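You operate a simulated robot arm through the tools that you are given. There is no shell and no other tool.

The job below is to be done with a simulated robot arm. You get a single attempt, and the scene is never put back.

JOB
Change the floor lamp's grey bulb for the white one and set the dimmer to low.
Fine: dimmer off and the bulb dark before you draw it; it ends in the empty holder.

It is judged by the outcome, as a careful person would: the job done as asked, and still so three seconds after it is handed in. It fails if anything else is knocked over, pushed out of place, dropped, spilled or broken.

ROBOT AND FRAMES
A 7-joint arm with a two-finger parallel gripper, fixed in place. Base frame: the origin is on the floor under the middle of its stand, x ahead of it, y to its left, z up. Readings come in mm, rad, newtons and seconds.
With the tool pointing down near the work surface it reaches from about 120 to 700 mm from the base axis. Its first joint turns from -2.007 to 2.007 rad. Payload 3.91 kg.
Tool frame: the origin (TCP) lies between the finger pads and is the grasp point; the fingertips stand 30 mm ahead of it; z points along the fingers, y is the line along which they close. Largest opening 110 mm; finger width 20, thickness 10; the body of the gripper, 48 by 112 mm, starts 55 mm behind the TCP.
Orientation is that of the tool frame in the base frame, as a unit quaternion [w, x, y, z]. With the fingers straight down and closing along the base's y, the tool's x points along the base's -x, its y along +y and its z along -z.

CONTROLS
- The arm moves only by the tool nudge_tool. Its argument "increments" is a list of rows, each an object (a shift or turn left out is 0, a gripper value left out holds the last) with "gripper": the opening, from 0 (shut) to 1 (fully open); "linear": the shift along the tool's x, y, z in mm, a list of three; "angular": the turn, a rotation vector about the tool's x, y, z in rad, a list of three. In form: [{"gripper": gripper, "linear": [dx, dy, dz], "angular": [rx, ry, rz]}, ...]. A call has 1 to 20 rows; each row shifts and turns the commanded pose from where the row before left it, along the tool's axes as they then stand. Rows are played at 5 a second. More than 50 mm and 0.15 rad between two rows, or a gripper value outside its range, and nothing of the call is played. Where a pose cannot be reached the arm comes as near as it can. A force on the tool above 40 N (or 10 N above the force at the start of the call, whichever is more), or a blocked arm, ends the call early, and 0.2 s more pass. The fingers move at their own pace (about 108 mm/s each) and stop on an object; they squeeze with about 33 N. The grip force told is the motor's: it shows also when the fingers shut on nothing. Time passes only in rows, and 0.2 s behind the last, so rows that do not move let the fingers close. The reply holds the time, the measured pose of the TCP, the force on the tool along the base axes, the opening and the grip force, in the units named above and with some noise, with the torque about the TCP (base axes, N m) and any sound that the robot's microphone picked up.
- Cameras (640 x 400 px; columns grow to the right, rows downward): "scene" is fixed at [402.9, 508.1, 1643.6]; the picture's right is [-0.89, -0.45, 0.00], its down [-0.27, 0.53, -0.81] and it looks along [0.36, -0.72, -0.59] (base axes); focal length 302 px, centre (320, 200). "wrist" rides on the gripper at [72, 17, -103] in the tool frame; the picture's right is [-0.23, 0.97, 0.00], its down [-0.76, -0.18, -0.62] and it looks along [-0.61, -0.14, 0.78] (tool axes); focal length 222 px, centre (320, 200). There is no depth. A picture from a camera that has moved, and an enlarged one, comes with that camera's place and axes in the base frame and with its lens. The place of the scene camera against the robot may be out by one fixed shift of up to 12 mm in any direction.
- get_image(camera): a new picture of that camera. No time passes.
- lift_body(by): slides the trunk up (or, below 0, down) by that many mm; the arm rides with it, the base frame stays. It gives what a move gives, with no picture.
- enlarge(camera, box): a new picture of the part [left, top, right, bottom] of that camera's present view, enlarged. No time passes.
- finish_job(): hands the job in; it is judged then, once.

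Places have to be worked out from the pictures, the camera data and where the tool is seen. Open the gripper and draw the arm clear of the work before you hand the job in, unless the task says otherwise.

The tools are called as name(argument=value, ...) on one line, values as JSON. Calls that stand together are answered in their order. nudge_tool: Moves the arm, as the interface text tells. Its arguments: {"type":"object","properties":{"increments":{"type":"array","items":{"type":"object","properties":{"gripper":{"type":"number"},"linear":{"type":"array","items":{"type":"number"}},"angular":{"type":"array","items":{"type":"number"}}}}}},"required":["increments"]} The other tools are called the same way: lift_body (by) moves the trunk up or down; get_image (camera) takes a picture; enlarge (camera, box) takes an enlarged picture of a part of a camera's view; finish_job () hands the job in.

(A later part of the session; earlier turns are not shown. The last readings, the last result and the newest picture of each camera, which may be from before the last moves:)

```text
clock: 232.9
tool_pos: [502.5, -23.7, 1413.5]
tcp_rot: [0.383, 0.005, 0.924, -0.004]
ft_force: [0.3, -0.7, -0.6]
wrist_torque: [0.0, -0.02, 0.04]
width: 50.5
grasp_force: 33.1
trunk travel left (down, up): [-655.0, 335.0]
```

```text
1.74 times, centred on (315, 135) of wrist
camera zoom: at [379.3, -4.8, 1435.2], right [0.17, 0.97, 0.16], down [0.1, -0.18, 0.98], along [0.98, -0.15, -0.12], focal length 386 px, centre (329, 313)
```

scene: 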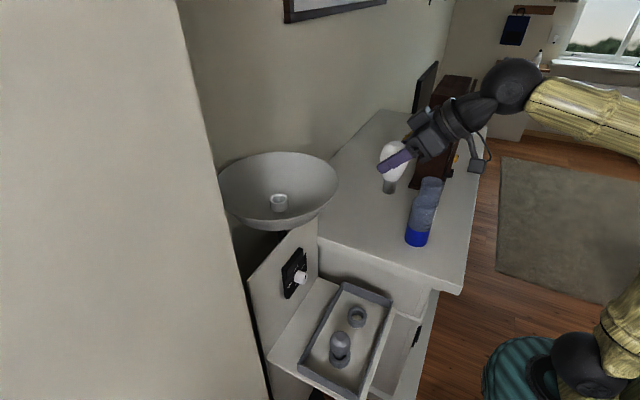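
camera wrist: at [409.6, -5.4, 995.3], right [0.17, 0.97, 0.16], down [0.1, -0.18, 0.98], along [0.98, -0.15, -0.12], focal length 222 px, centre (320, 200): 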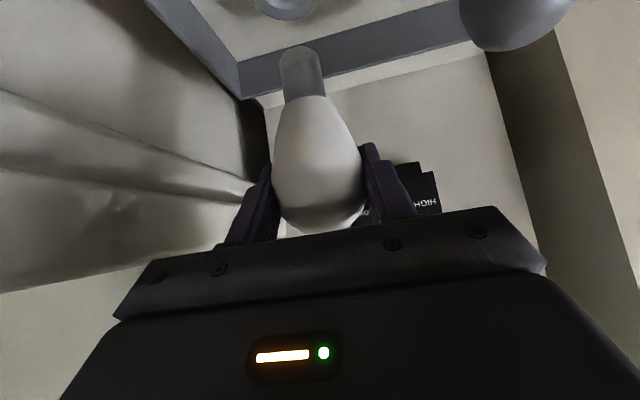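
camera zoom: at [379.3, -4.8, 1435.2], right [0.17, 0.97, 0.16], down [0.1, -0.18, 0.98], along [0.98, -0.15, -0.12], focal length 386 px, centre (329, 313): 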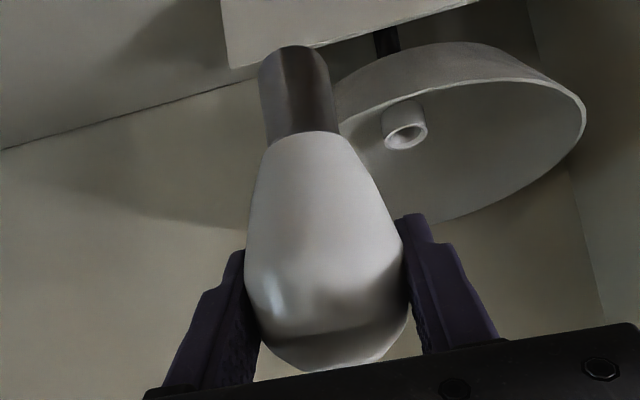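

The bulb hangs within 2° of vertical, and the socket re-triangulates to about (741, 42, 1232). Moving over the lamp at a height that keeps the cap well above the bowl rim.

nudge_tool(increments=[{"linear": [-22.5, 9.5, 25.1]}, {"linear": [-22.5, 9.5, 25.1]}, {"linear": [-22.5, 9.5, 25.1]}, {"linear": [-22.5, 9.5, 25.1]}, {"linear": [-22.5, 9.5, 25.1]}, {"linear": [-22.5, 9.5, 25.1]}, {"linear": [-22.7, 9.2, 25.4]}, {}])

enlarge(camera="scene", box=[210, 90, 350, 230])

get_image(camera="wrist")

```text
clock: 234.7
tool_pos: [730.3, 37.6, 1391.2]
tcp_rot: [0.382, 0.005, 0.924, -0.004]
ft_force: [0.6, -0.9, -1.1]
wrist_torque: [-0.01, 0.01, -0.04]
width: 50.7
grasp_force: 32.4
out of reach, approached as far as the arm can: row 7
trunk travel left (down, up): [-655.0, 335.0]
```

```text
2.86 times, centred on (280, 160) of scene
camera zoom: at [402.9, 508.1, 1643.6], right [-0.89, -0.45, 0.0], down [-0.27, 0.53, -0.81], along [0.36, -0.72, -0.59], focal length 864 px, centre (434, 314)
```

zoom: 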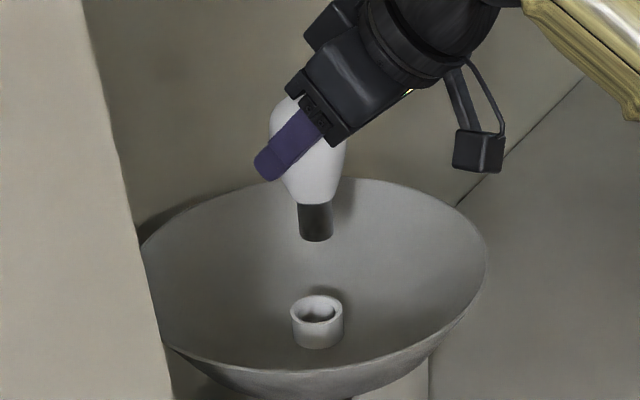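

```text
taken
camera wrist: at [606.5, 57.5, 1413.4], right [0.17, 0.97, 0.16], down [0.1, -0.18, 0.98], along [0.98, -0.15, -0.13], focal length 222 px, centre (320, 200)
```

wrist: 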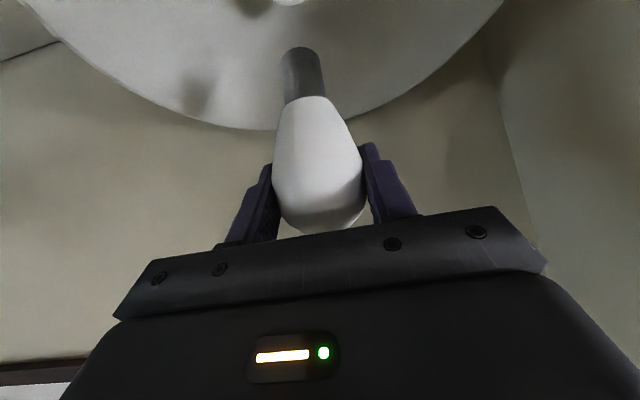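

Slightly at the reach limit up here; going lower brings it back in range. Lowering 25 mm while moving the last 8 mm forward.

nudge_tool(increments=[{"linear": [8.8, 0, 8.8]}, {"linear": [-1, 2.5, 10]}, {"linear": [-1, 2.4, 6]}, {}])

enlarge(camera="scene", box=[230, 110, 330, 220])

get_image(camera="wrist")

```text
clock: 235.7
tool_pos: [742.3, 43.5, 1369.3]
tcp_rot: [0.383, 0.005, 0.924, -0.004]
ft_force: [-0.3, -0.2, -0.5]
wrist_torque: [-0.01, 0.03, 0.01]
width: 50.6
grasp_force: 33.0
trunk travel left (down, up): [-655.0, 335.0]
```

```text
3.64 times, centred on (280, 165) of scene
camera zoom: at [402.9, 508.1, 1643.6], right [-0.89, -0.45, 0.0], down [-0.27, 0.53, -0.81], along [0.36, -0.72, -0.59], focal length 1100 px, centre (466, 327)
```

zoom: 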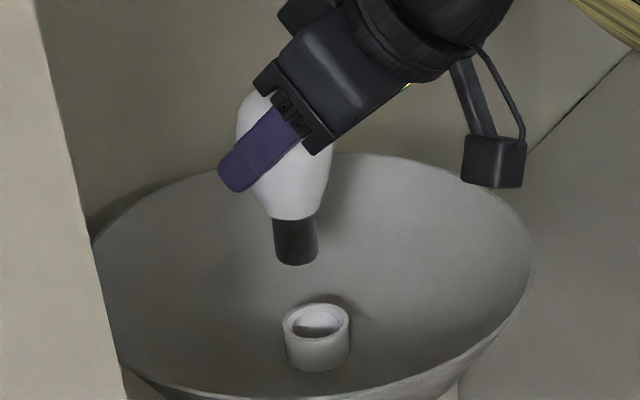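

```text
taken
camera wrist: at [618.5, 62.7, 1391.1], right [0.17, 0.97, 0.16], down [0.1, -0.18, 0.98], along [0.98, -0.15, -0.12], focal length 222 px, centre (320, 200)
```

wrist: 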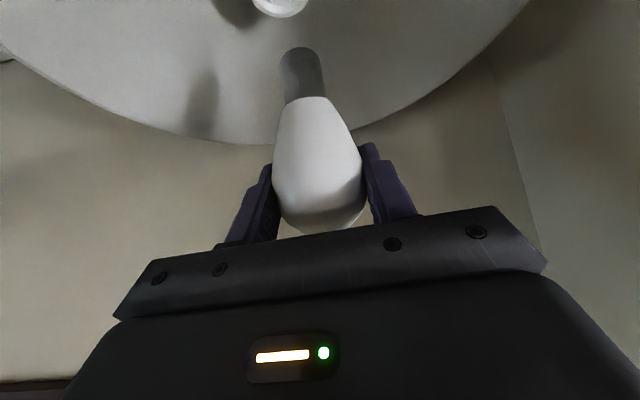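

Checking alignment between cap and socket in both views.

enlarge(camera="wrist", box=[220, 0, 360, 110])

enlarge(camera="scene", box=[255, 165, 305, 215])

```text
3.64 times, centred on (290, 55) of wrist
camera zoom: at [618.5, 62.7, 1391.1], right [0.17, 0.97, 0.16], down [0.1, -0.18, 0.98], along [0.98, -0.15, -0.12], focal length 808 px, centre (429, 727)
```

zoom: 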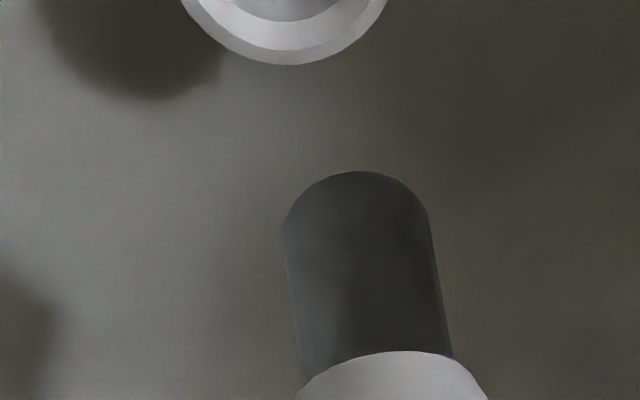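

```text
8.00 times, centred on (280, 190) of scene
camera zoom: at [402.9, 508.1, 1643.6], right [-0.89, -0.45, 0.0], down [-0.27, 0.53, -0.81], along [0.36, -0.72, -0.59], focal length 2420 px, centre (640, 280)
```

zoom: 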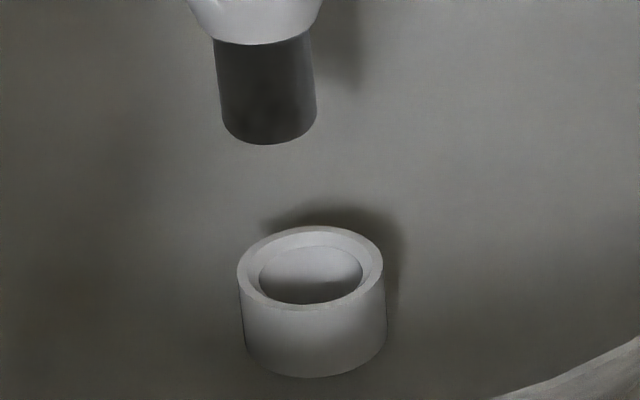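

Both views agree the cap must move about (−5, −5) mm. Applying that while lowering 20 mm, then re-checking.

nudge_tool(increments=[{"linear": [8.8, -2.7, 5.3]}, {"linear": [8.9, -2.6, 5.3]}, {}])

enlarge(camera="scene", box=[255, 165, 305, 215])

enlarge(camera="wrist", box=[220, 0, 360, 110])

```text
clock: 236.5
tool_pos: [738.7, 38.5, 1349.8]
tcp_rot: [0.382, 0.005, 0.924, -0.004]
ft_force: [0.0, -0.2, -1.1]
wrist_torque: [-0.02, 0.0, -0.02]
width: 50.7
grasp_force: 33.1
trunk travel left (down, up): [-655.0, 335.0]
```

```text
8.00 times, centred on (280, 190) of scene
camera zoom: at [402.9, 508.1, 1643.6], right [-0.89, -0.45, 0.0], down [-0.27, 0.53, -0.81], along [0.36, -0.72, -0.59], focal length 2420 px, centre (640, 280)
```

zoom: 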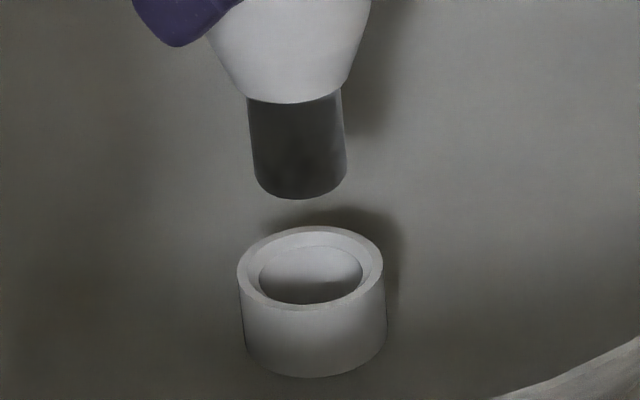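

```text
3.64 times, centred on (290, 55) of wrist
camera zoom: at [613.8, 57.1, 1371.1], right [0.17, 0.97, 0.16], down [0.1, -0.18, 0.98], along [0.98, -0.15, -0.12], focal length 808 px, centre (429, 727)
```

zoom: 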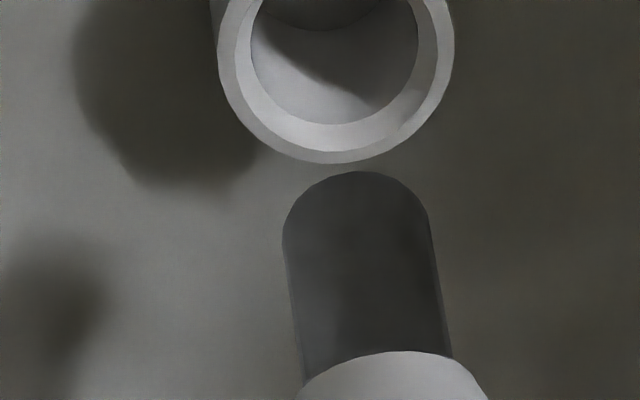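

Aligned within 1–2 mm in both views; about 34 mm to go to the socket rim. Lowering 28 mm.

nudge_tool(increments=[{"linear": [9.9, 0.3, 9.9]}, {"linear": [9.9, 0.3, 9.9]}, {}])

enlarge(camera="scene", box=[255, 165, 305, 215])

enlarge(camera="wrist", box=[220, 0, 360, 110])

```text
clock: 237.3
tool_pos: [738.1, 38.5, 1320.9]
tcp_rot: [0.382, 0.005, 0.924, -0.004]
ft_force: [-0.1, -0.2, -0.7]
wrist_torque: [-0.01, 0.01, 0.03]
width: 50.8
grasp_force: 33.2
trunk travel left (down, up): [-655.0, 335.0]
```

```text
8.00 times, centred on (280, 190) of scene
camera zoom: at [402.9, 508.1, 1643.6], right [-0.89, -0.45, 0.0], down [-0.27, 0.53, -0.81], along [0.36, -0.72, -0.59], focal length 2420 px, centre (640, 280)
```

zoom: 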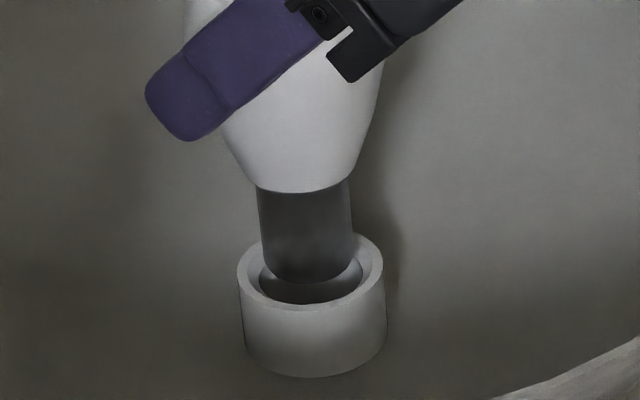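

```text
3.64 times, centred on (290, 55) of wrist
camera zoom: at [613.5, 57.7, 1342.6], right [0.17, 0.97, 0.16], down [0.1, -0.18, 0.98], along [0.98, -0.15, -0.12], focal length 808 px, centre (429, 727)
```

zoom: 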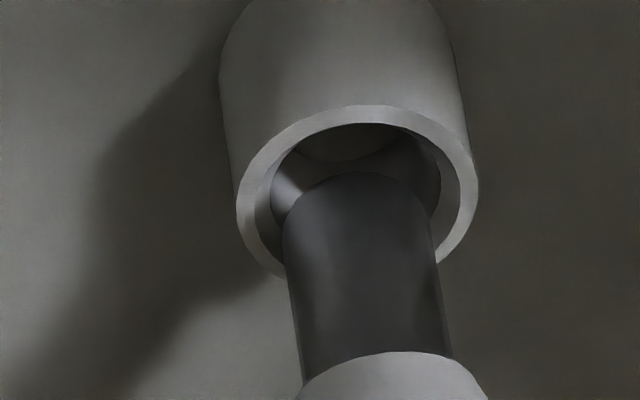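

The cap is right at the socket mouth and nearly centred (≈1.5 mm toward +x). Shifting −1.5 mm and lowering 6 mm, watching force.

nudge_tool(increments=[{"linear": [5.3, 0, 3.2]}, {}])

nudge_tool(increments=[{"linear": [2.8, 0, 2.8]}, {}])

enlarge(camera="scene", box=[255, 165, 305, 215])

enlarge(camera="wrist", box=[220, 0, 360, 110])

```text
clock: 237.9
tool_pos: [736.5, 38.9, 1314.1]
tcp_rot: [0.383, 0.005, 0.924, -0.005]
ft_force: [0.4, -0.6, -0.1]
wrist_torque: [-0.01, -0.01, 0.03]
width: 50.5
grasp_force: 32.8
trunk travel left (down, up): [-655.0, 335.0]
```

```text
clock: 238.5
tool_pos: [736.6, 39.0, 1311.7]
tcp_rot: [0.383, 0.005, 0.924, -0.004]
ft_force: [0.0, -0.4, -0.9]
wrist_torque: [-0.01, 0.02, -0.02]
width: 50.7
grasp_force: 32.9
trunk travel left (down, up): [-655.0, 335.0]
```

```text
8.00 times, centred on (280, 190) of scene
camera zoom: at [402.9, 508.1, 1643.6], right [-0.89, -0.45, 0.0], down [-0.27, 0.53, -0.81], along [0.36, -0.72, -0.59], focal length 2420 px, centre (640, 280)
```

zoom: 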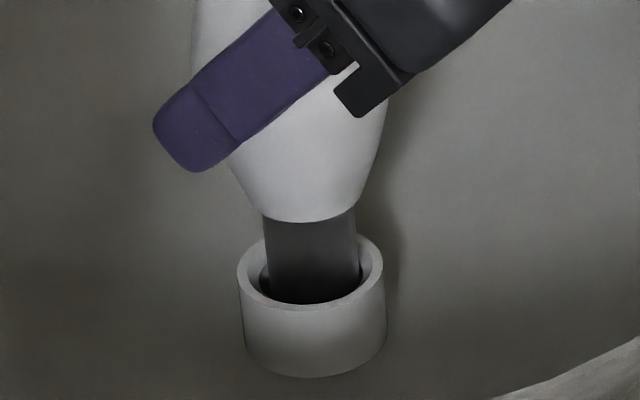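

```text
3.64 times, centred on (290, 55) of wrist
camera zoom: at [612.2, 57.9, 1333.2], right [0.17, 0.97, 0.16], down [0.1, -0.18, 0.98], along [0.98, -0.15, -0.12], focal length 808 px, centre (429, 727)
```

zoom: 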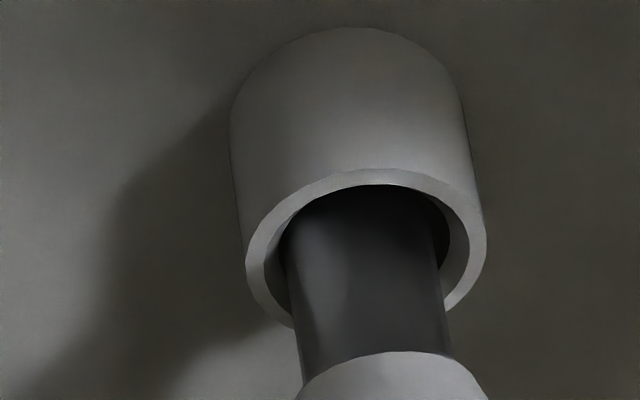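

The cap is inside the socket with no contact force. Lowering step by step until it seats.

nudge_tool(increments=[{"linear": [4.2, 0.4, 4.2]}, {}])

nudge_tool(increments=[{"linear": [2.8, 0, 2.8]}, {}])

nudge_tool(increments=[{"linear": [2.1, 0, 2.1]}, {}])

enlarge(camera="scene", box=[255, 165, 305, 215])

```text
clock: 239.1
tool_pos: [736.5, 38.5, 1305.3]
tcp_rot: [0.383, 0.006, 0.924, -0.005]
ft_force: [-0.5, 0.1, -0.3]
wrist_torque: [-0.02, -0.02, -0.05]
width: 50.7
grasp_force: 33.2
trunk travel left (down, up): [-655.0, 335.0]
```

```text
clock: 239.7
tool_pos: [736.8, 39.7, 1301.4]
tcp_rot: [0.383, 0.005, 0.924, -0.004]
ft_force: [-0.4, 0.1, -0.6]
wrist_torque: [-0.01, -0.02, 0.0]
width: 50.3
grasp_force: 33.2
trunk travel left (down, up): [-655.0, 335.0]
```

```text
clock: 240.3
tool_pos: [736.0, 39.4, 1298.0]
tcp_rot: [0.383, 0.005, 0.924, -0.004]
ft_force: [-0.3, -0.1, -0.8]
wrist_torque: [-0.02, 0.02, 0.0]
width: 50.6
grasp_force: 33.4
trunk travel left (down, up): [-655.0, 335.0]
```

```text
8.00 times, centred on (280, 190) of scene
camera zoom: at [402.9, 508.1, 1643.6], right [-0.89, -0.45, 0.0], down [-0.27, 0.53, -0.81], along [0.36, -0.72, -0.59], focal length 2420 px, centre (640, 280)
```

zoom: 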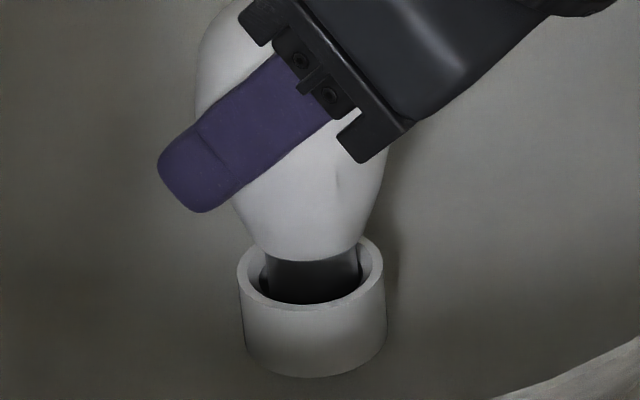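

Compared with the original seated bulb, about 3 mm remain. Lowering 2 mm at a time.

nudge_tool(increments=[{"linear": [1.4, 0, 1.4]}, {}])

nudge_tool(increments=[{"linear": [1.1, 0, 1.1]}, {}])

```text
clock: 240.9
tool_pos: [735.3, 39.5, 1296.8]
tcp_rot: [0.382, 0.004, 0.924, -0.003]
ft_force: [0.0, -0.3, -0.4]
wrist_torque: [0.04, 0.01, 0.04]
width: 50.4
grasp_force: 33.3
trunk travel left (down, up): [-655.0, 335.0]
```

```text
clock: 241.5
tool_pos: [736.6, 39.5, 1296.1]
tcp_rot: [0.383, 0.005, 0.924, -0.004]
ft_force: [0.5, -0.2, -0.4]
wrist_torque: [0.0, 0.0, -0.03]
width: 50.8
grasp_force: 33.2
trunk travel left (down, up): [-655.0, 335.0]
```

Still free. Continuing 2 mm at a time until contact.

nudge_tool(increments=[{"linear": [1.4, 0, 1.4]}, {}])

nudge_tool(increments=[{"linear": [1.1, 0, 1.1]}, {}])

enlarge(camera="scene", box=[255, 165, 305, 215])

```text
clock: 242.1
tool_pos: [735.2, 38.9, 1295.5]
tcp_rot: [0.385, 0.005, 0.923, -0.005]
ft_force: [3.4, -0.4, 10.1]
wrist_torque: [-0.01, -0.18, -0.01]
width: 50.5
grasp_force: 33.5
trunk travel left (down, up): [-655.0, 335.0]
```

```text
clock: 242.7
tool_pos: [735.8, 40.0, 1294.9]
tcp_rot: [0.385, 0.004, 0.923, -0.003]
ft_force: [6.2, 1.9, 20.3]
wrist_torque: [0.03, -0.49, 0.0]
width: 50.5
grasp_force: 33.2
trunk travel left (down, up): [-655.0, 335.0]
```

```text
8.00 times, centred on (280, 190) of scene
camera zoom: at [402.9, 508.1, 1643.6], right [-0.89, -0.45, 0.0], down [-0.27, 0.53, -0.81], along [0.36, -0.72, -0.59], focal length 2420 px, centre (640, 280)
```

zoom: 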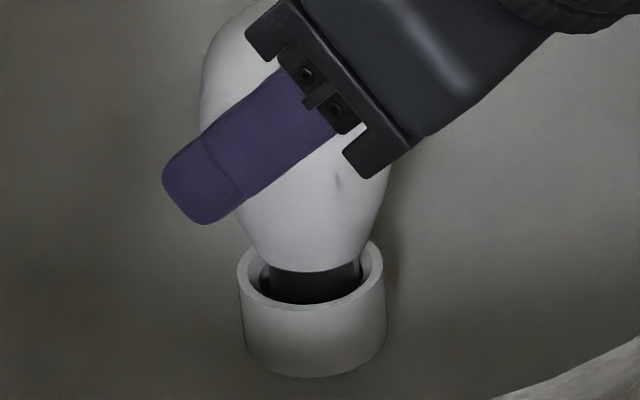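

Seated: 20 N contact and the glass is at the same level as the original bulb was. Relaxing 2 mm and opening slowly.

nudge_tool(increments=[{"linear": [-1.5, 0, -1.5]}, {}, {"gripper": 0.48}, {"gripper": 0.52}, {"gripper": 0.6}, {"gripper": 0.7}, {"gripper": 0.8}, {}])

enlarge(camera="scene", box=[230, 130, 330, 220])

get_image(camera="wrist")

```text
clock: 244.5
tool_pos: [734.7, 39.6, 1293.5]
tcp_rot: [0.384, 0.005, 0.923, -0.004]
ft_force: [0.7, 0.5, 0.3]
wrist_torque: [0.03, 0.01, 0.03]
width: 87.9
grasp_force: 0.0
trunk travel left (down, up): [-655.0, 335.0]
```

```text
4.44 times, centred on (280, 175) of scene
camera zoom: at [402.9, 508.1, 1643.6], right [-0.89, -0.45, 0.0], down [-0.27, 0.53, -0.81], along [0.36, -0.72, -0.59], focal length 1344 px, centre (498, 311)
```

zoom: 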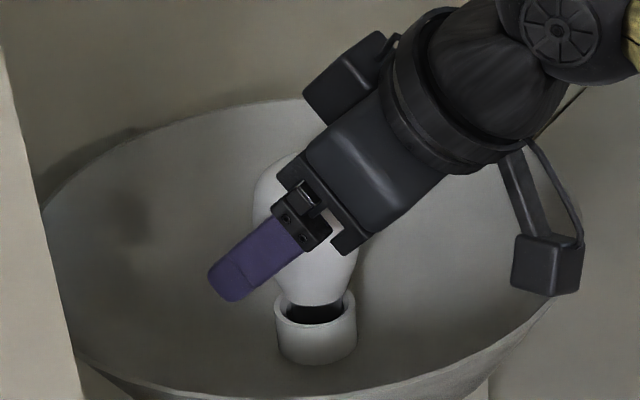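

```text
taken
camera wrist: at [612.1, 58.2, 1315.4], right [0.17, 0.97, 0.16], down [0.1, -0.18, 0.98], along [0.98, -0.15, -0.12], focal length 222 px, centre (320, 200)
```

wrist: 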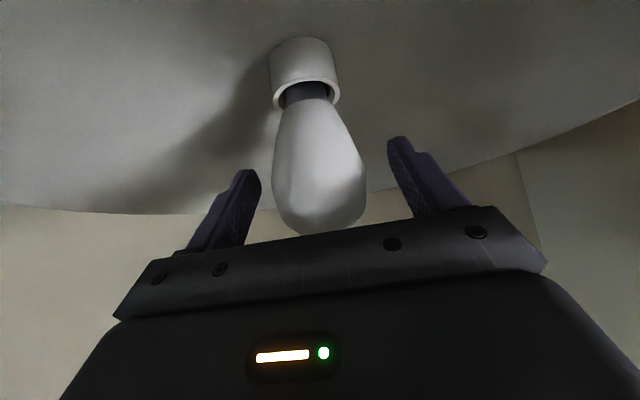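

The white bulb stands in the lamp socket. Retracting along the tool axis (up and back).

nudge_tool(increments=[{"linear": [0, 0, -15]}, {"linear": [0, 0, -25]}, {"linear": [0, 0, -30]}, {"linear": [0, 0, -30]}, {"linear": [0, 0, -25]}, {}])

get_image(camera="scene")

enlarge(camera="scene", box=[220, 130, 350, 240])

```text
clock: 245.9
tool_pos: [646.3, 41.8, 1383.1]
tcp_rot: [0.382, 0.005, 0.924, -0.004]
ft_force: [-0.7, 0.0, -0.3]
wrist_torque: [0.01, -0.01, 0.0]
width: 87.8
grasp_force: 0.0
trunk travel left (down, up): [-655.0, 335.0]
```

```text
taken
```

scene: 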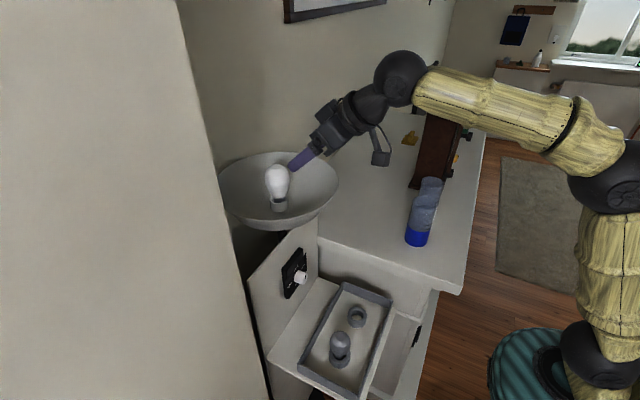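

```text
3.64 times, centred on (285, 185) of scene
camera zoom: at [402.9, 508.1, 1643.6], right [-0.89, -0.45, 0.0], down [-0.27, 0.53, -0.81], along [0.36, -0.72, -0.59], focal length 1100 px, centre (447, 254)
```

zoom: 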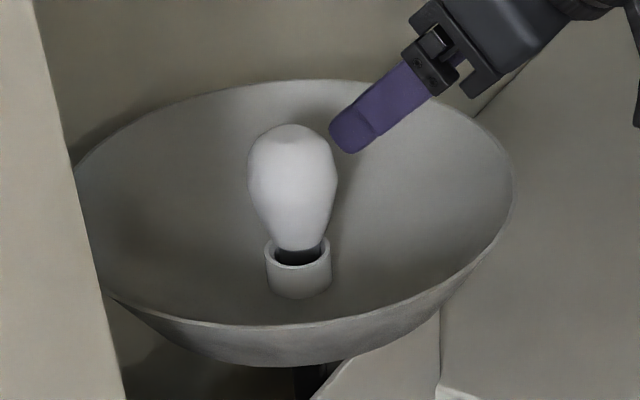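

The new bulb sits exactly like the old one did. Next the dimmer: I'll retract to the open spot, level the tool there, and roll to −120° so a +90° turn (OFF→LOW) stays within range.

nudge_tool(increments=[{"linear": [17, 10, -25], "gripper": 0.8}, {"linear": [22, 17, -18]}, {"linear": [22, 17, -18]}, {"linear": [22, 17, -18]}, {"linear": [22, 17, -18]}, {"linear": [22, 17, -18]}, {"linear": [15, 20, -10]}, {}])

get_image(camera="scene")

```text
clock: 247.7
tool_pos: [458.7, 157.4, 1369.9]
tcp_rot: [0.383, 0.004, 0.924, -0.003]
ft_force: [0.2, -0.5, -0.5]
wrist_torque: [-0.01, 0.0, 0.0]
width: 88.0
grasp_force: 0.1
trunk travel left (down, up): [-655.0, 335.0]
```

```text
taken
```

scene: 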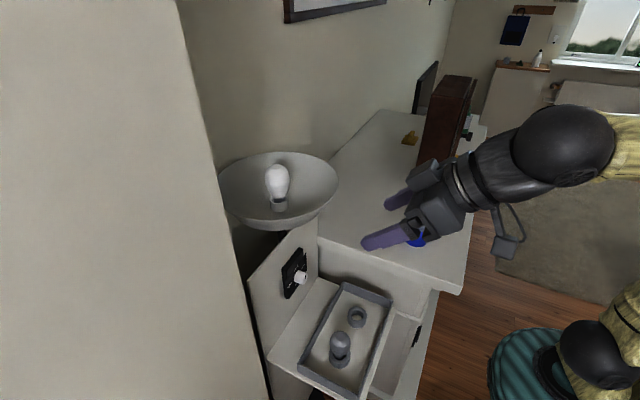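

Lowering the trunk 110 mm and coming to the open spot (494, 158, 1110).

lift_body(by=-110)

nudge_tool(increments=[{"linear": [16.3, 0, 26.2]}, {"linear": [16.3, 0, 26.2]}, {"linear": [16.3, 0, 26.2]}, {"linear": [16.3, 0, 26.2]}, {"linear": [16.3, 0, 26.2]}, {"angular": [0, -0.131, 0]}, {"angular": [0, -0.131, 0]}, {"angular": [0, -0.131, 0]}, {"angular": [0, -0.131, 0]}, {"angular": [0, -0.131, 0]}, {"angular": [0, -0.13, 0]}, {}])

get_image(camera="scene")

```text
clock: 249.1
tool_pos: [459.7, 158.0, 1259.0]
tcp_rot: [0.383, 0.005, 0.924, -0.004]
ft_force: [0.4, 0.1, 0.0]
wrist_torque: [0.03, 0.01, 0.01]
width: 87.8
grasp_force: 0.0
trunk travel left (down, up): [-545.0, 445.0]
```

```text
clock: 251.7
tool_pos: [494.7, 158.0, 1110.1]
tcp_rot: [0.708, 0.003, 0.707, -0.006]
ft_force: [-0.1, 0.1, 0.3]
wrist_torque: [0.01, -0.03, 0.02]
width: 88.2
grasp_force: 0.0
trunk travel left (down, up): [-545.0, 445.0]
```

```text
taken
```

scene: 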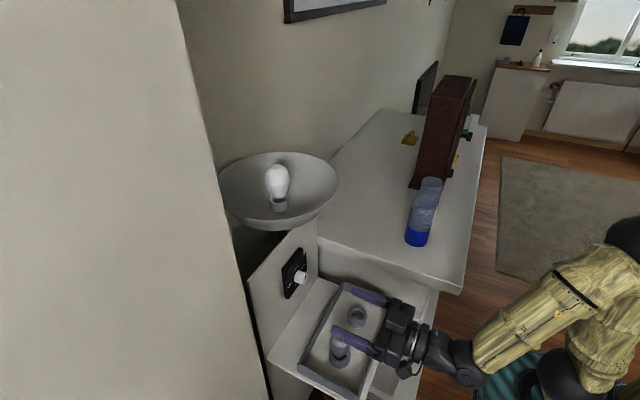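

Level again. Lowering the trunk 90 mm and rolling −120°.

lift_body(by=-90)

nudge_tool(increments=[{"angular": [0, 0, -0.1396]}, {"angular": [0, 0, -0.1396]}, {"angular": [0, 0, -0.1396]}, {"angular": [0, 0, -0.1396]}, {"angular": [0, 0, -0.1396]}, {"angular": [0, 0, -0.1396]}, {"angular": [0, 0, -0.1396]}, {"angular": [0, 0, -0.1396]}, {"angular": [0, 0, -0.1396]}, {"angular": [0, 0, -0.1396]}, {"angular": [0, 0, -0.1396]}, {"angular": [0, 0, -0.1396]}, {"angular": [0, 0, -0.1396]}, {"angular": [0, 0, -0.1396]}, {"angular": [0, 0, -0.1396]}, {}])

get_image(camera="scene")

get_image(camera="wrist")

```text
clock: 253.0
tool_pos: [494.7, 156.2, 1020.5]
tcp_rot: [0.707, 0.003, 0.707, -0.005]
ft_force: [0.0, 0.8, 1.2]
wrist_torque: [0.01, 0.0, 0.03]
width: 87.7
grasp_force: 0.0
trunk travel left (down, up): [-455.0, 535.0]
```

```text
clock: 256.4
tool_pos: [494.6, 156.0, 1020.8]
tcp_rot: [-0.349, 0.611, -0.355, 0.615]
ft_force: [-0.3, -1.1, 0.3]
wrist_torque: [-0.02, 0.01, 0.01]
width: 88.1
grasp_force: 0.1
trunk travel left (down, up): [-455.0, 535.0]
```

```text
taken
```

scene: 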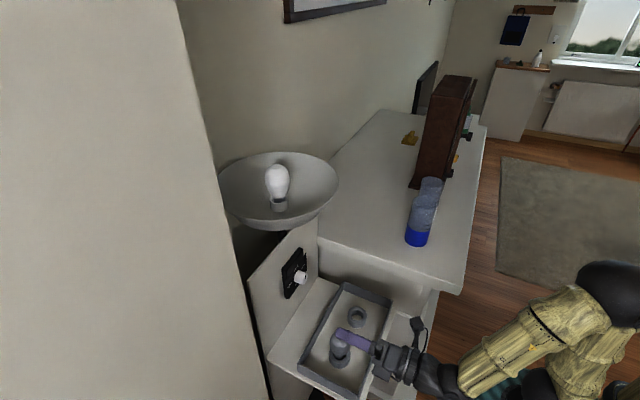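

```text
taken
camera wrist: at [391.0, 86.9, 1041.6], right [0.0, -0.29, -0.96], down [-0.61, 0.75, -0.23], along [0.79, 0.59, -0.18], focal length 222 px, centre (320, 200)
```

wrist: 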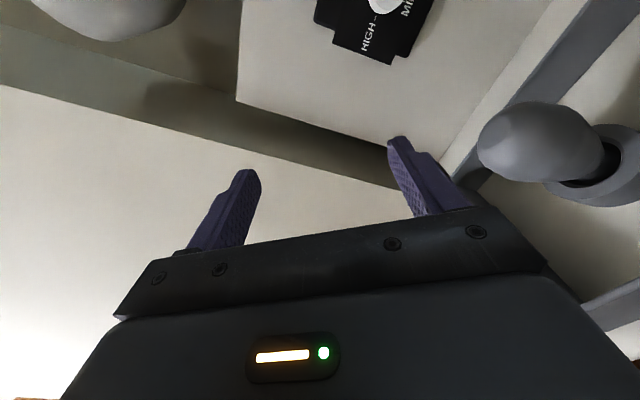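

Rolled to −120° without trouble. Now moving in front of the knob (600, 41, 986) with the fingers narrowed to ~65 mm.

nudge_tool(increments=[{"linear": [16.4, 17.5, 21.3], "gripper": 0.6}, {"linear": [16.4, 17.5, 21.3]}, {"linear": [16.4, 17.5, 21.3]}, {"linear": [16.4, 17.5, 21.3]}, {"linear": [16.4, 17.6, 21.3]}, {}])

get_image(camera="wrist")

get_image(camera="scene")

```text
clock: 257.8
tool_pos: [600.7, 39.2, 986.2]
tcp_rot: [-0.349, 0.611, -0.356, 0.615]
ft_force: [0.1, -1.1, -0.6]
wrist_torque: [-0.01, -0.01, 0.04]
width: 66.0
grasp_force: 0.0
trunk travel left (down, up): [-455.0, 535.0]
```

```text
taken
camera wrist: at [496.9, -30.3, 1007.0], right [0.0, -0.29, -0.96], down [-0.61, 0.76, -0.23], along [0.79, 0.59, -0.18], focal length 222 px, centre (320, 200)
```

wrist: 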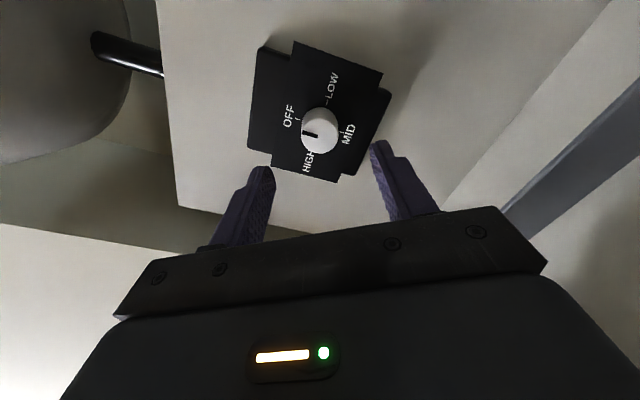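

```text
taken
```

scene: 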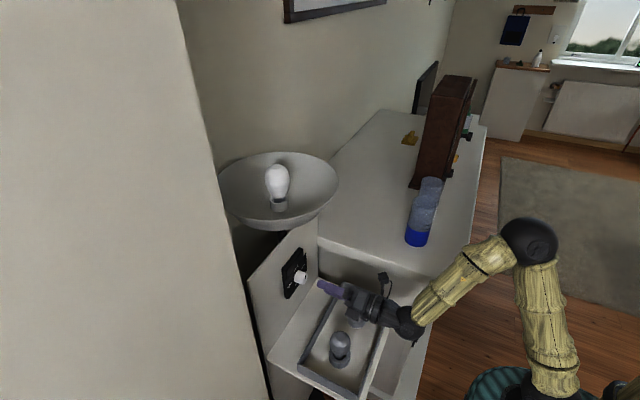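

In front of the knob. Enlarging to confirm the pointer is at OFF and that I'm aligned.

enlarge(camera="wrist", box=[240, 40, 400, 200])

```text
2.50 times, centred on (320, 120) of wrist
camera zoom: at [496.9, -30.3, 1007.0], right [0.0, -0.29, -0.96], down [-0.61, 0.76, -0.23], along [0.79, 0.59, -0.18], focal length 555 px, centre (320, 400)
```

zoom: 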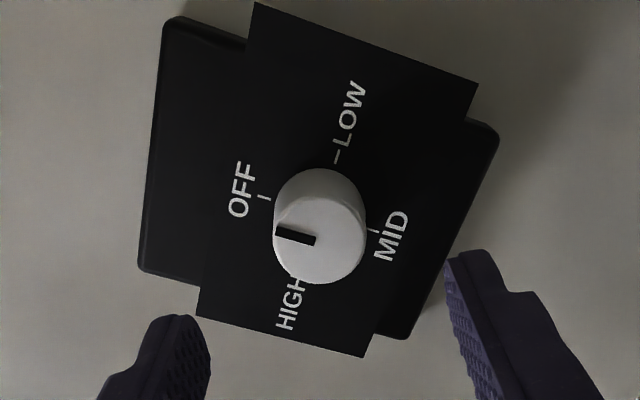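

Pointer is at OFF and the knob is centred. Advancing 63 mm and gripping it.

nudge_tool(increments=[{"linear": [-1, -0.8, 22]}, {"linear": [0, 0, 22]}, {"linear": [0, 0, 13]}, {"linear": [0, 0, 6.4]}, {}])

nudge_tool(increments=[{"gripper": 0.4}, {"gripper": 0.2}, {"gripper": 0.2}, {"gripper": 0.2}])

enlarge(camera="wrist", box=[240, 80, 400, 240])

```text
clock: 259.0
tool_pos: [663.4, 40.4, 985.0]
tcp_rot: [-0.35, 0.611, -0.356, 0.615]
ft_force: [0.2, 0.3, -0.3]
wrist_torque: [-0.01, 0.02, 0.03]
width: 65.9
grasp_force: 0.1
trunk travel left (down, up): [-455.0, 535.0]
```

```text
clock: 260.0
tool_pos: [663.0, 41.3, 984.7]
tcp_rot: [-0.349, 0.612, -0.356, 0.615]
ft_force: [-1.9, -1.7, -2.0]
wrist_torque: [-0.01, 0.04, -0.08]
width: 32.5
grasp_force: 45.0
trunk travel left (down, up): [-455.0, 535.0]
```

```text
2.50 times, centred on (320, 160) of wrist
camera zoom: at [559.5, -29.1, 1006.6], right [0.0, -0.29, -0.96], down [-0.61, 0.75, -0.23], along [0.79, 0.59, -0.18], focal length 555 px, centre (320, 300)
```

zoom: 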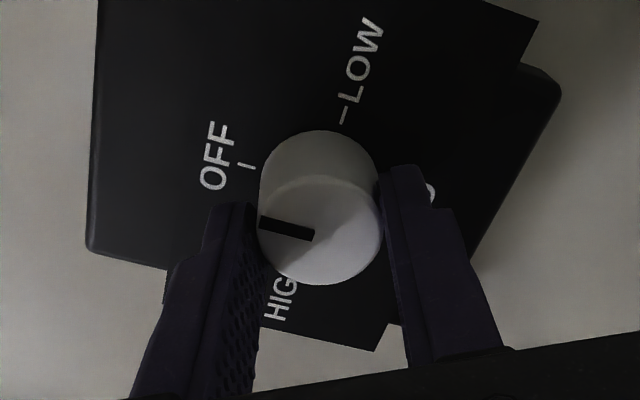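

Gripped with little side force. Turning clockwise (OFF→LOW), first 45°.

nudge_tool(increments=[{"angular": [0, 0, 0.131]}, {"angular": [0, 0, 0.131]}, {"angular": [0, 0, 0.131]}, {"angular": [0, 0, 0.131]}, {"angular": [0, 0, 0.131]}, {"angular": [0, 0, 0.131]}, {}])

get_image(camera="scene")

enlarge(camera="wrist", box=[240, 80, 400, 240])

```text
clock: 261.6
tool_pos: [663.0, 41.0, 985.4]
tcp_rot: [0.559, -0.427, 0.564, -0.433]
ft_force: [-3.3, -2.8, -4.5]
wrist_torque: [0.0, 0.16, -0.3]
width: 32.3
grasp_force: 44.9
trunk travel left (down, up): [-455.0, 535.0]
```

```text
taken
```

scene: 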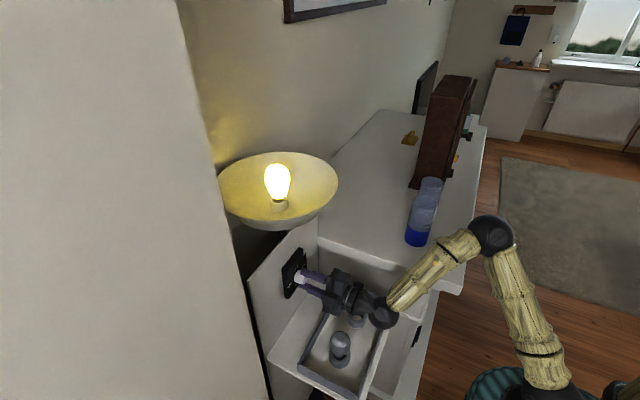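

```text
2.50 times, centred on (320, 160) of wrist
camera zoom: at [559.5, -23.5, 950.0], right [0.01, 0.47, -0.88], down [-0.61, 0.7, 0.37], along [0.79, 0.54, 0.29], focal length 555 px, centre (320, 300)
```

zoom: 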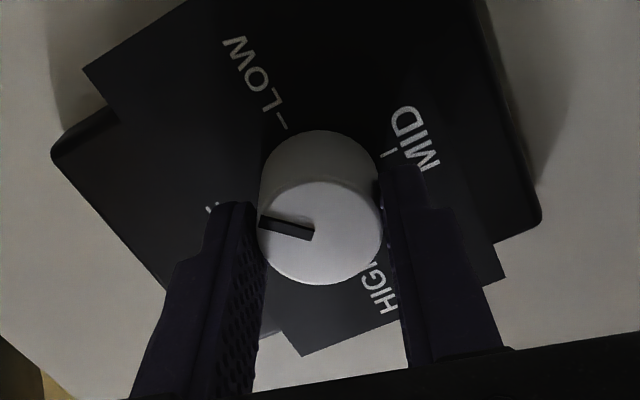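

The lamp lights with the new bulb. Turning the remaining 45° to LOW.

nudge_tool(increments=[{"angular": [0, 0, 0.131]}, {"angular": [0, 0, 0.131]}, {"angular": [0, 0, 0.131]}, {"angular": [0, 0, 0.131]}, {"angular": [0, 0, 0.131]}, {"angular": [0, 0, 0.13]}, {}])

get_image(camera="scene")

enlarge(camera="wrist", box=[240, 80, 400, 240])

```text
clock: 263.2
tool_pos: [664.1, 40.0, 984.6]
tcp_rot: [0.682, -0.179, 0.684, -0.187]
ft_force: [-4.2, -3.5, -4.0]
wrist_torque: [0.01, 0.38, -0.25]
width: 32.3
grasp_force: 44.7
trunk travel left (down, up): [-455.0, 535.0]
```

```text
taken
```

scene: 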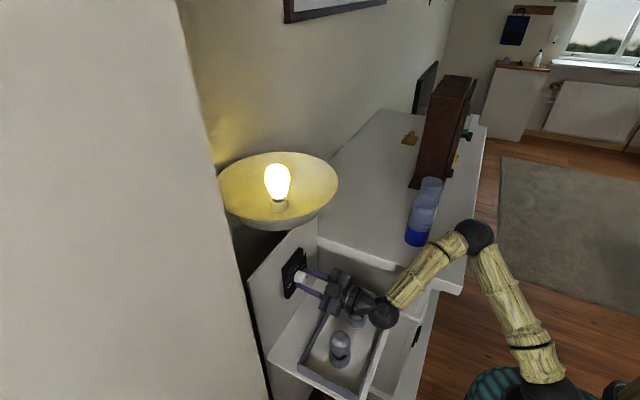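

```text
2.50 times, centred on (320, 160) of wrist
camera zoom: at [560.0, 20.3, 914.1], right [0.01, 0.96, -0.29], down [-0.62, 0.23, 0.75], along [0.78, 0.17, 0.6], focal length 555 px, centre (320, 300)
```

zoom: 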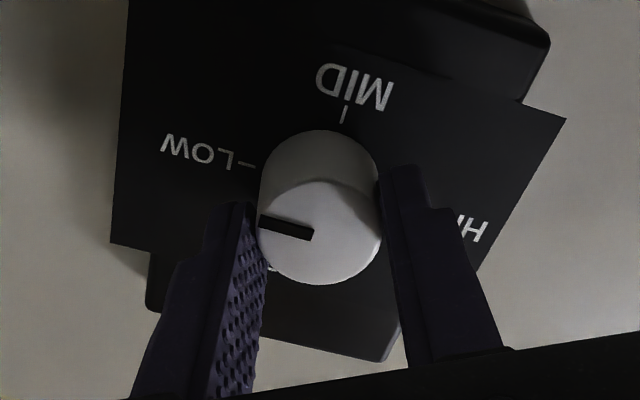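

Pointer is at LOW within ~2°, and the lamp is lit. Releasing the knob and backing off to verify.

nudge_tool(increments=[{"gripper": 0.4}, {"gripper": 0.6}, {}, {"linear": [0, 0, -22]}, {"linear": [0, 0, -25]}, {"linear": [0, 0, -25]}, {}])

get_image(camera="scene")

enlarge(camera="wrist", box=[250, 40, 390, 180])

```text
clock: 264.8
tool_pos: [590.9, 41.5, 986.1]
tcp_rot: [0.682, -0.181, 0.684, -0.187]
ft_force: [-0.3, -0.6, -0.5]
wrist_torque: [-0.03, 0.0, -0.01]
width: 66.2
grasp_force: 0.0
trunk travel left (down, up): [-455.0, 535.0]
```

```text
taken
```

scene: 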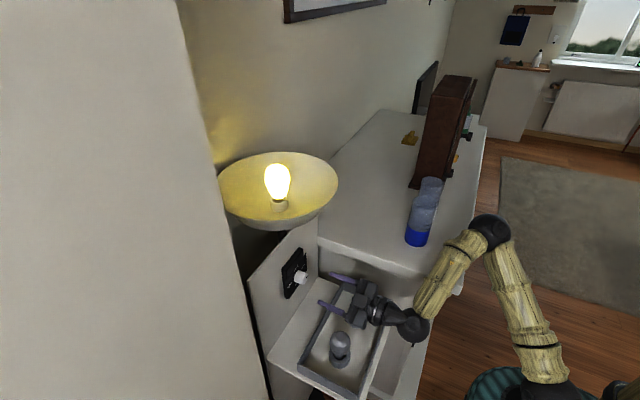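

```text
2.86 times, centred on (320, 110) of wrist
camera zoom: at [487.8, 21.4, 914.5], right [0.01, 0.96, -0.29], down [-0.62, 0.24, 0.75], along [0.78, 0.17, 0.6], focal length 635 px, centre (320, 457)
```

zoom: 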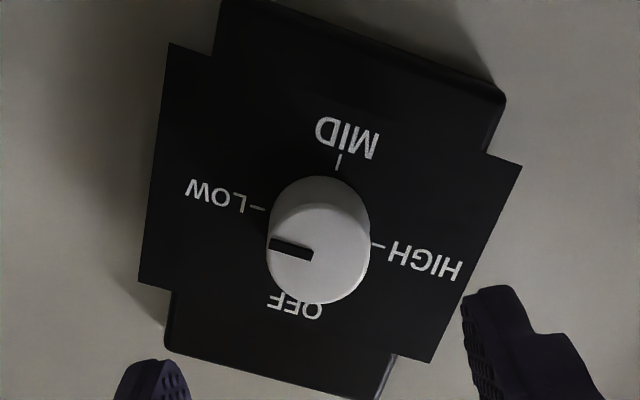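

Let me measure the pointer more precisely at higher zoom.

enlarge(camera="wrist", box=[295, 70, 345, 120])

enlarge(camera="scene", box=[275, 240, 325, 305])

```text
8.00 times, centred on (320, 95) of wrist
camera zoom: at [487.8, 21.4, 914.5], right [0.01, 0.96, -0.29], down [-0.62, 0.24, 0.75], along [0.78, 0.17, 0.6], focal length 1777 px, centre (320, 1040)
```

zoom: 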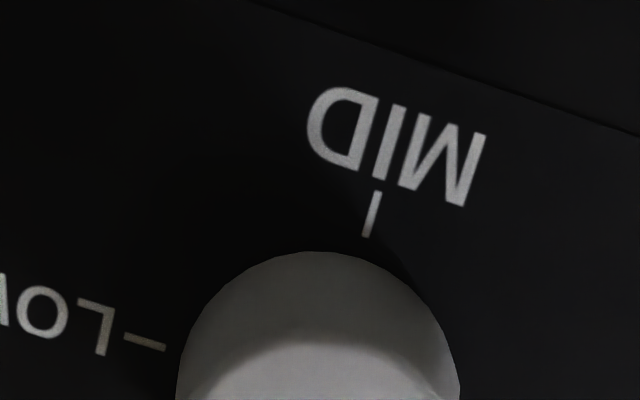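

```text
6.15 times, centred on (300, 272) of scene
camera zoom: at [402.9, 508.1, 1643.6], right [-0.89, -0.45, 0.0], down [-0.27, 0.53, -0.81], along [0.36, -0.72, -0.59], focal length 1861 px, centre (443, -246)
```

zoom: 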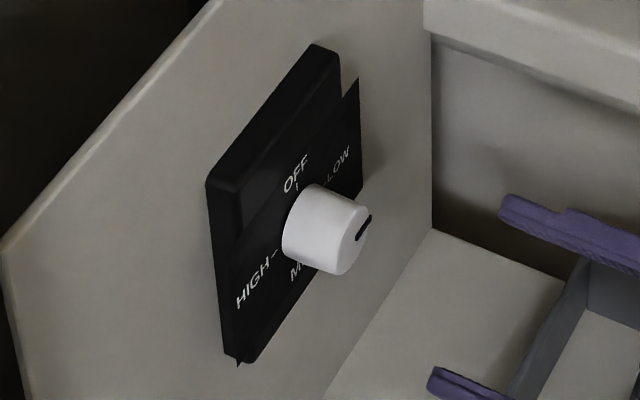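

The pointer looks identical to the initial LOW position in the scene view. One more enlarged look at the pointer itself.

enlarge(camera="wrist", box=[290, 85, 350, 145])

enlarge(camera="scene", box=[200, 130, 360, 230])

enlarge(camera="scene", box=[290, 260, 430, 395])

```text
6.67 times, centred on (320, 115) of wrist
camera zoom: at [487.8, 21.4, 914.5], right [0.01, 0.96, -0.29], down [-0.62, 0.24, 0.75], along [0.78, 0.17, 0.6], focal length 1481 px, centre (320, 767)
```

zoom: 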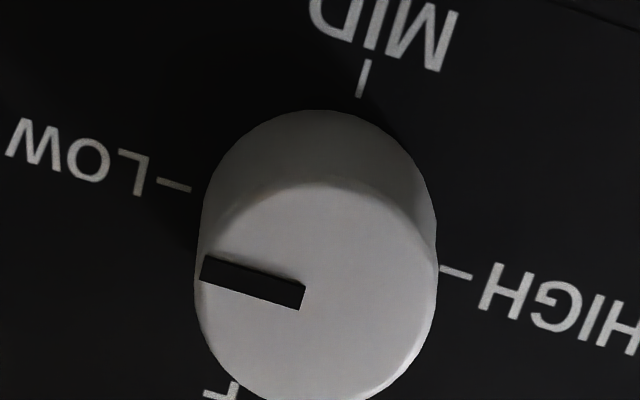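

```text
4.00 times, centred on (280, 180) of scene
camera zoom: at [402.9, 508.1, 1643.6], right [-0.89, -0.45, 0.0], down [-0.27, 0.53, -0.81], along [0.36, -0.72, -0.59], focal length 1210 px, centre (480, 280)
```

zoom: 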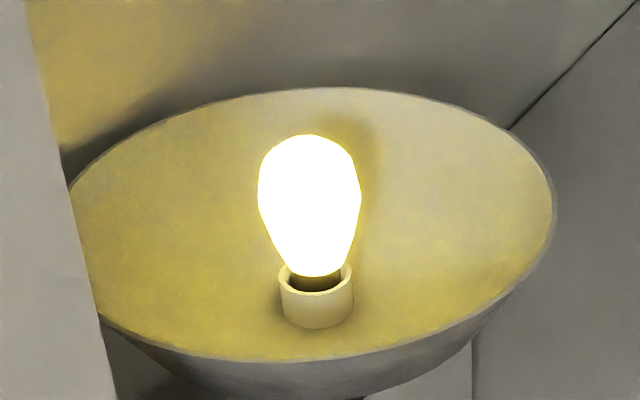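

```text
2.96 times, centred on (360, 328) of scene
camera zoom: at [402.9, 508.1, 1643.6], right [-0.89, -0.45, 0.0], down [-0.27, 0.53, -0.81], along [0.36, -0.72, -0.59], focal length 896 px, centre (202, -178)
```

zoom: 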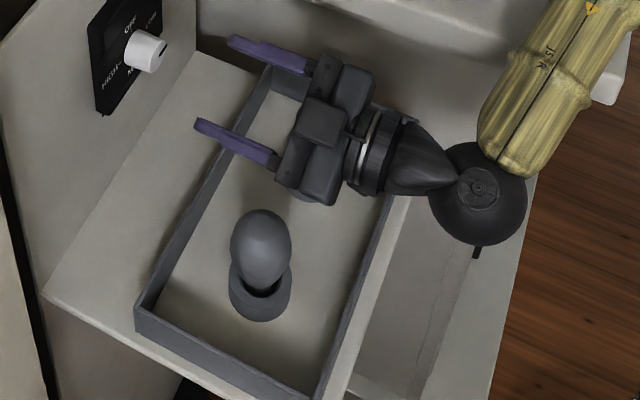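

Pointer is within ~1.5° of LOW, the lamp glows with the new bulb seated as the old one was, and the grey bulb stands in the formerly empty holder. Now withdrawing the arm clear of the work.

nudge_tool(increments=[{"linear": [0, 0, -22], "gripper": 0.8}, {"linear": [0, 0, -22]}, {"linear": [0, 0, -22]}, {"linear": [-10, 6, -15]}, {"linear": [-25.5, 14.2, 0]}, {"linear": [-25.5, 14.2, 0]}, {"linear": [-25.5, 14.2, 0]}, {"linear": [-25.5, 14.2, 0], "gripper": 1.0}, {}])

lift_body(by=200)

get_image(camera="scene")

enlarge(camera="scene", box=[240, 230, 440, 400])

```text
clock: 266.8
tool_pos: [514.8, 154.0, 1051.4]
tcp_rot: [0.681, -0.179, 0.684, -0.188]
ft_force: [-1.0, 0.4, -0.7]
wrist_torque: [-0.02, -0.01, 0.01]
width: 109.9
grasp_force: 0.1
out of reach, approached as far as the arm can: row 4
trunk travel left (down, up): [-455.0, 535.0]
```

```text
clock: 268.9
tool_pos: [515.1, 153.6, 1252.1]
tcp_rot: [0.682, -0.179, 0.684, -0.189]
ft_force: [0.7, 0.1, -0.9]
wrist_torque: [0.04, 0.03, 0.01]
width: 110.0
grasp_force: 0.1
trunk travel left (down, up): [-655.0, 335.0]
```

```text
taken
```

scene: 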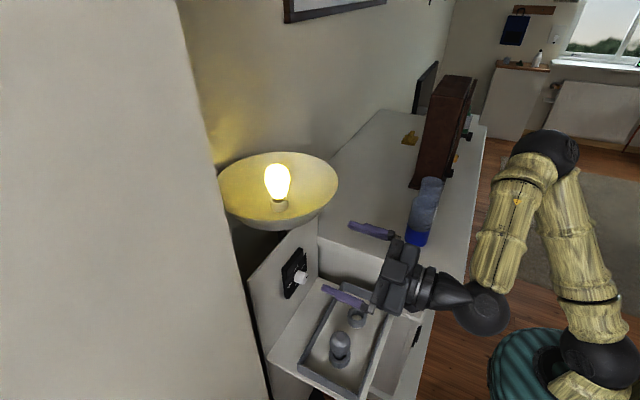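

```text
2.35 times, centred on (340, 315) of scene
camera zoom: at [402.9, 508.1, 1643.6], right [-0.89, -0.45, 0.0], down [-0.27, 0.53, -0.81], along [0.36, -0.72, -0.59], focal length 712 px, centre (273, -71)
```

zoom: 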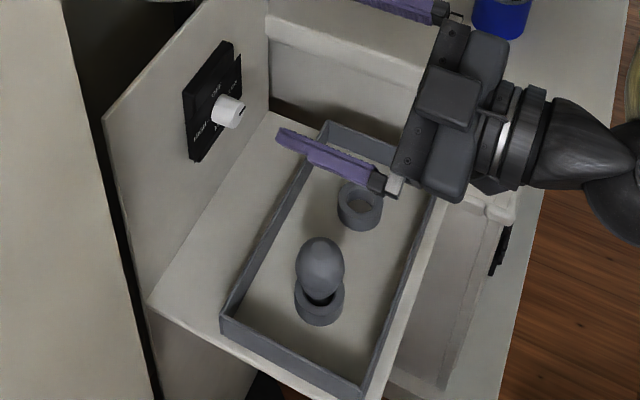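

Tray, holders, bottle and knob are where they were at the start. I'll raise the arm a little further away and take a last look at lamp and tray.

nudge_tool(increments=[{"linear": [-10, 6, -15]}, {"linear": [-10, 6, -15]}, {}])

lift_body(by=200)

get_image(camera="scene")

enlarge(camera="scene", box=[240, 230, 440, 400])

```text
clock: 269.7
tool_pos: [484.8, 175.6, 1263.8]
tcp_rot: [0.682, -0.179, 0.684, -0.188]
ft_force: [-0.5, 0.9, 0.3]
wrist_torque: [-0.01, -0.02, 0.0]
width: 110.1
grasp_force: 0.0
trunk travel left (down, up): [-655.0, 335.0]
```

```text
clock: 271.9
tool_pos: [485.0, 174.5, 1462.8]
tcp_rot: [0.682, -0.179, 0.684, -0.188]
ft_force: [-0.3, 0.8, -0.1]
wrist_torque: [-0.04, -0.04, -0.02]
width: 110.1
grasp_force: 0.1
trunk travel left (down, up): [-855.0, 135.0]
```

```text
taken
```

scene: 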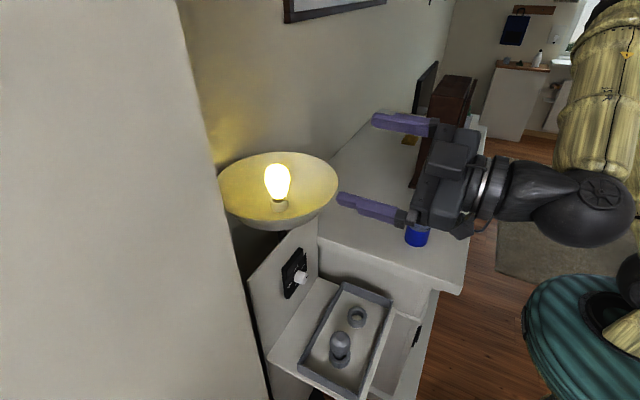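

```text
2.35 times, centred on (340, 315) of scene
camera zoom: at [402.9, 508.1, 1643.6], right [-0.89, -0.45, 0.0], down [-0.27, 0.53, -0.81], along [0.36, -0.72, -0.59], focal length 712 px, centre (273, -71)
```

zoom: 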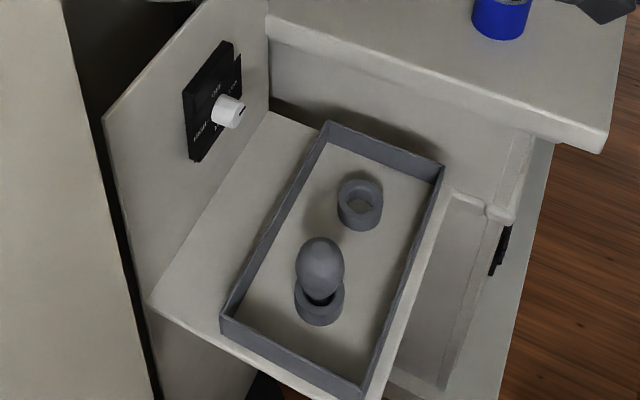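

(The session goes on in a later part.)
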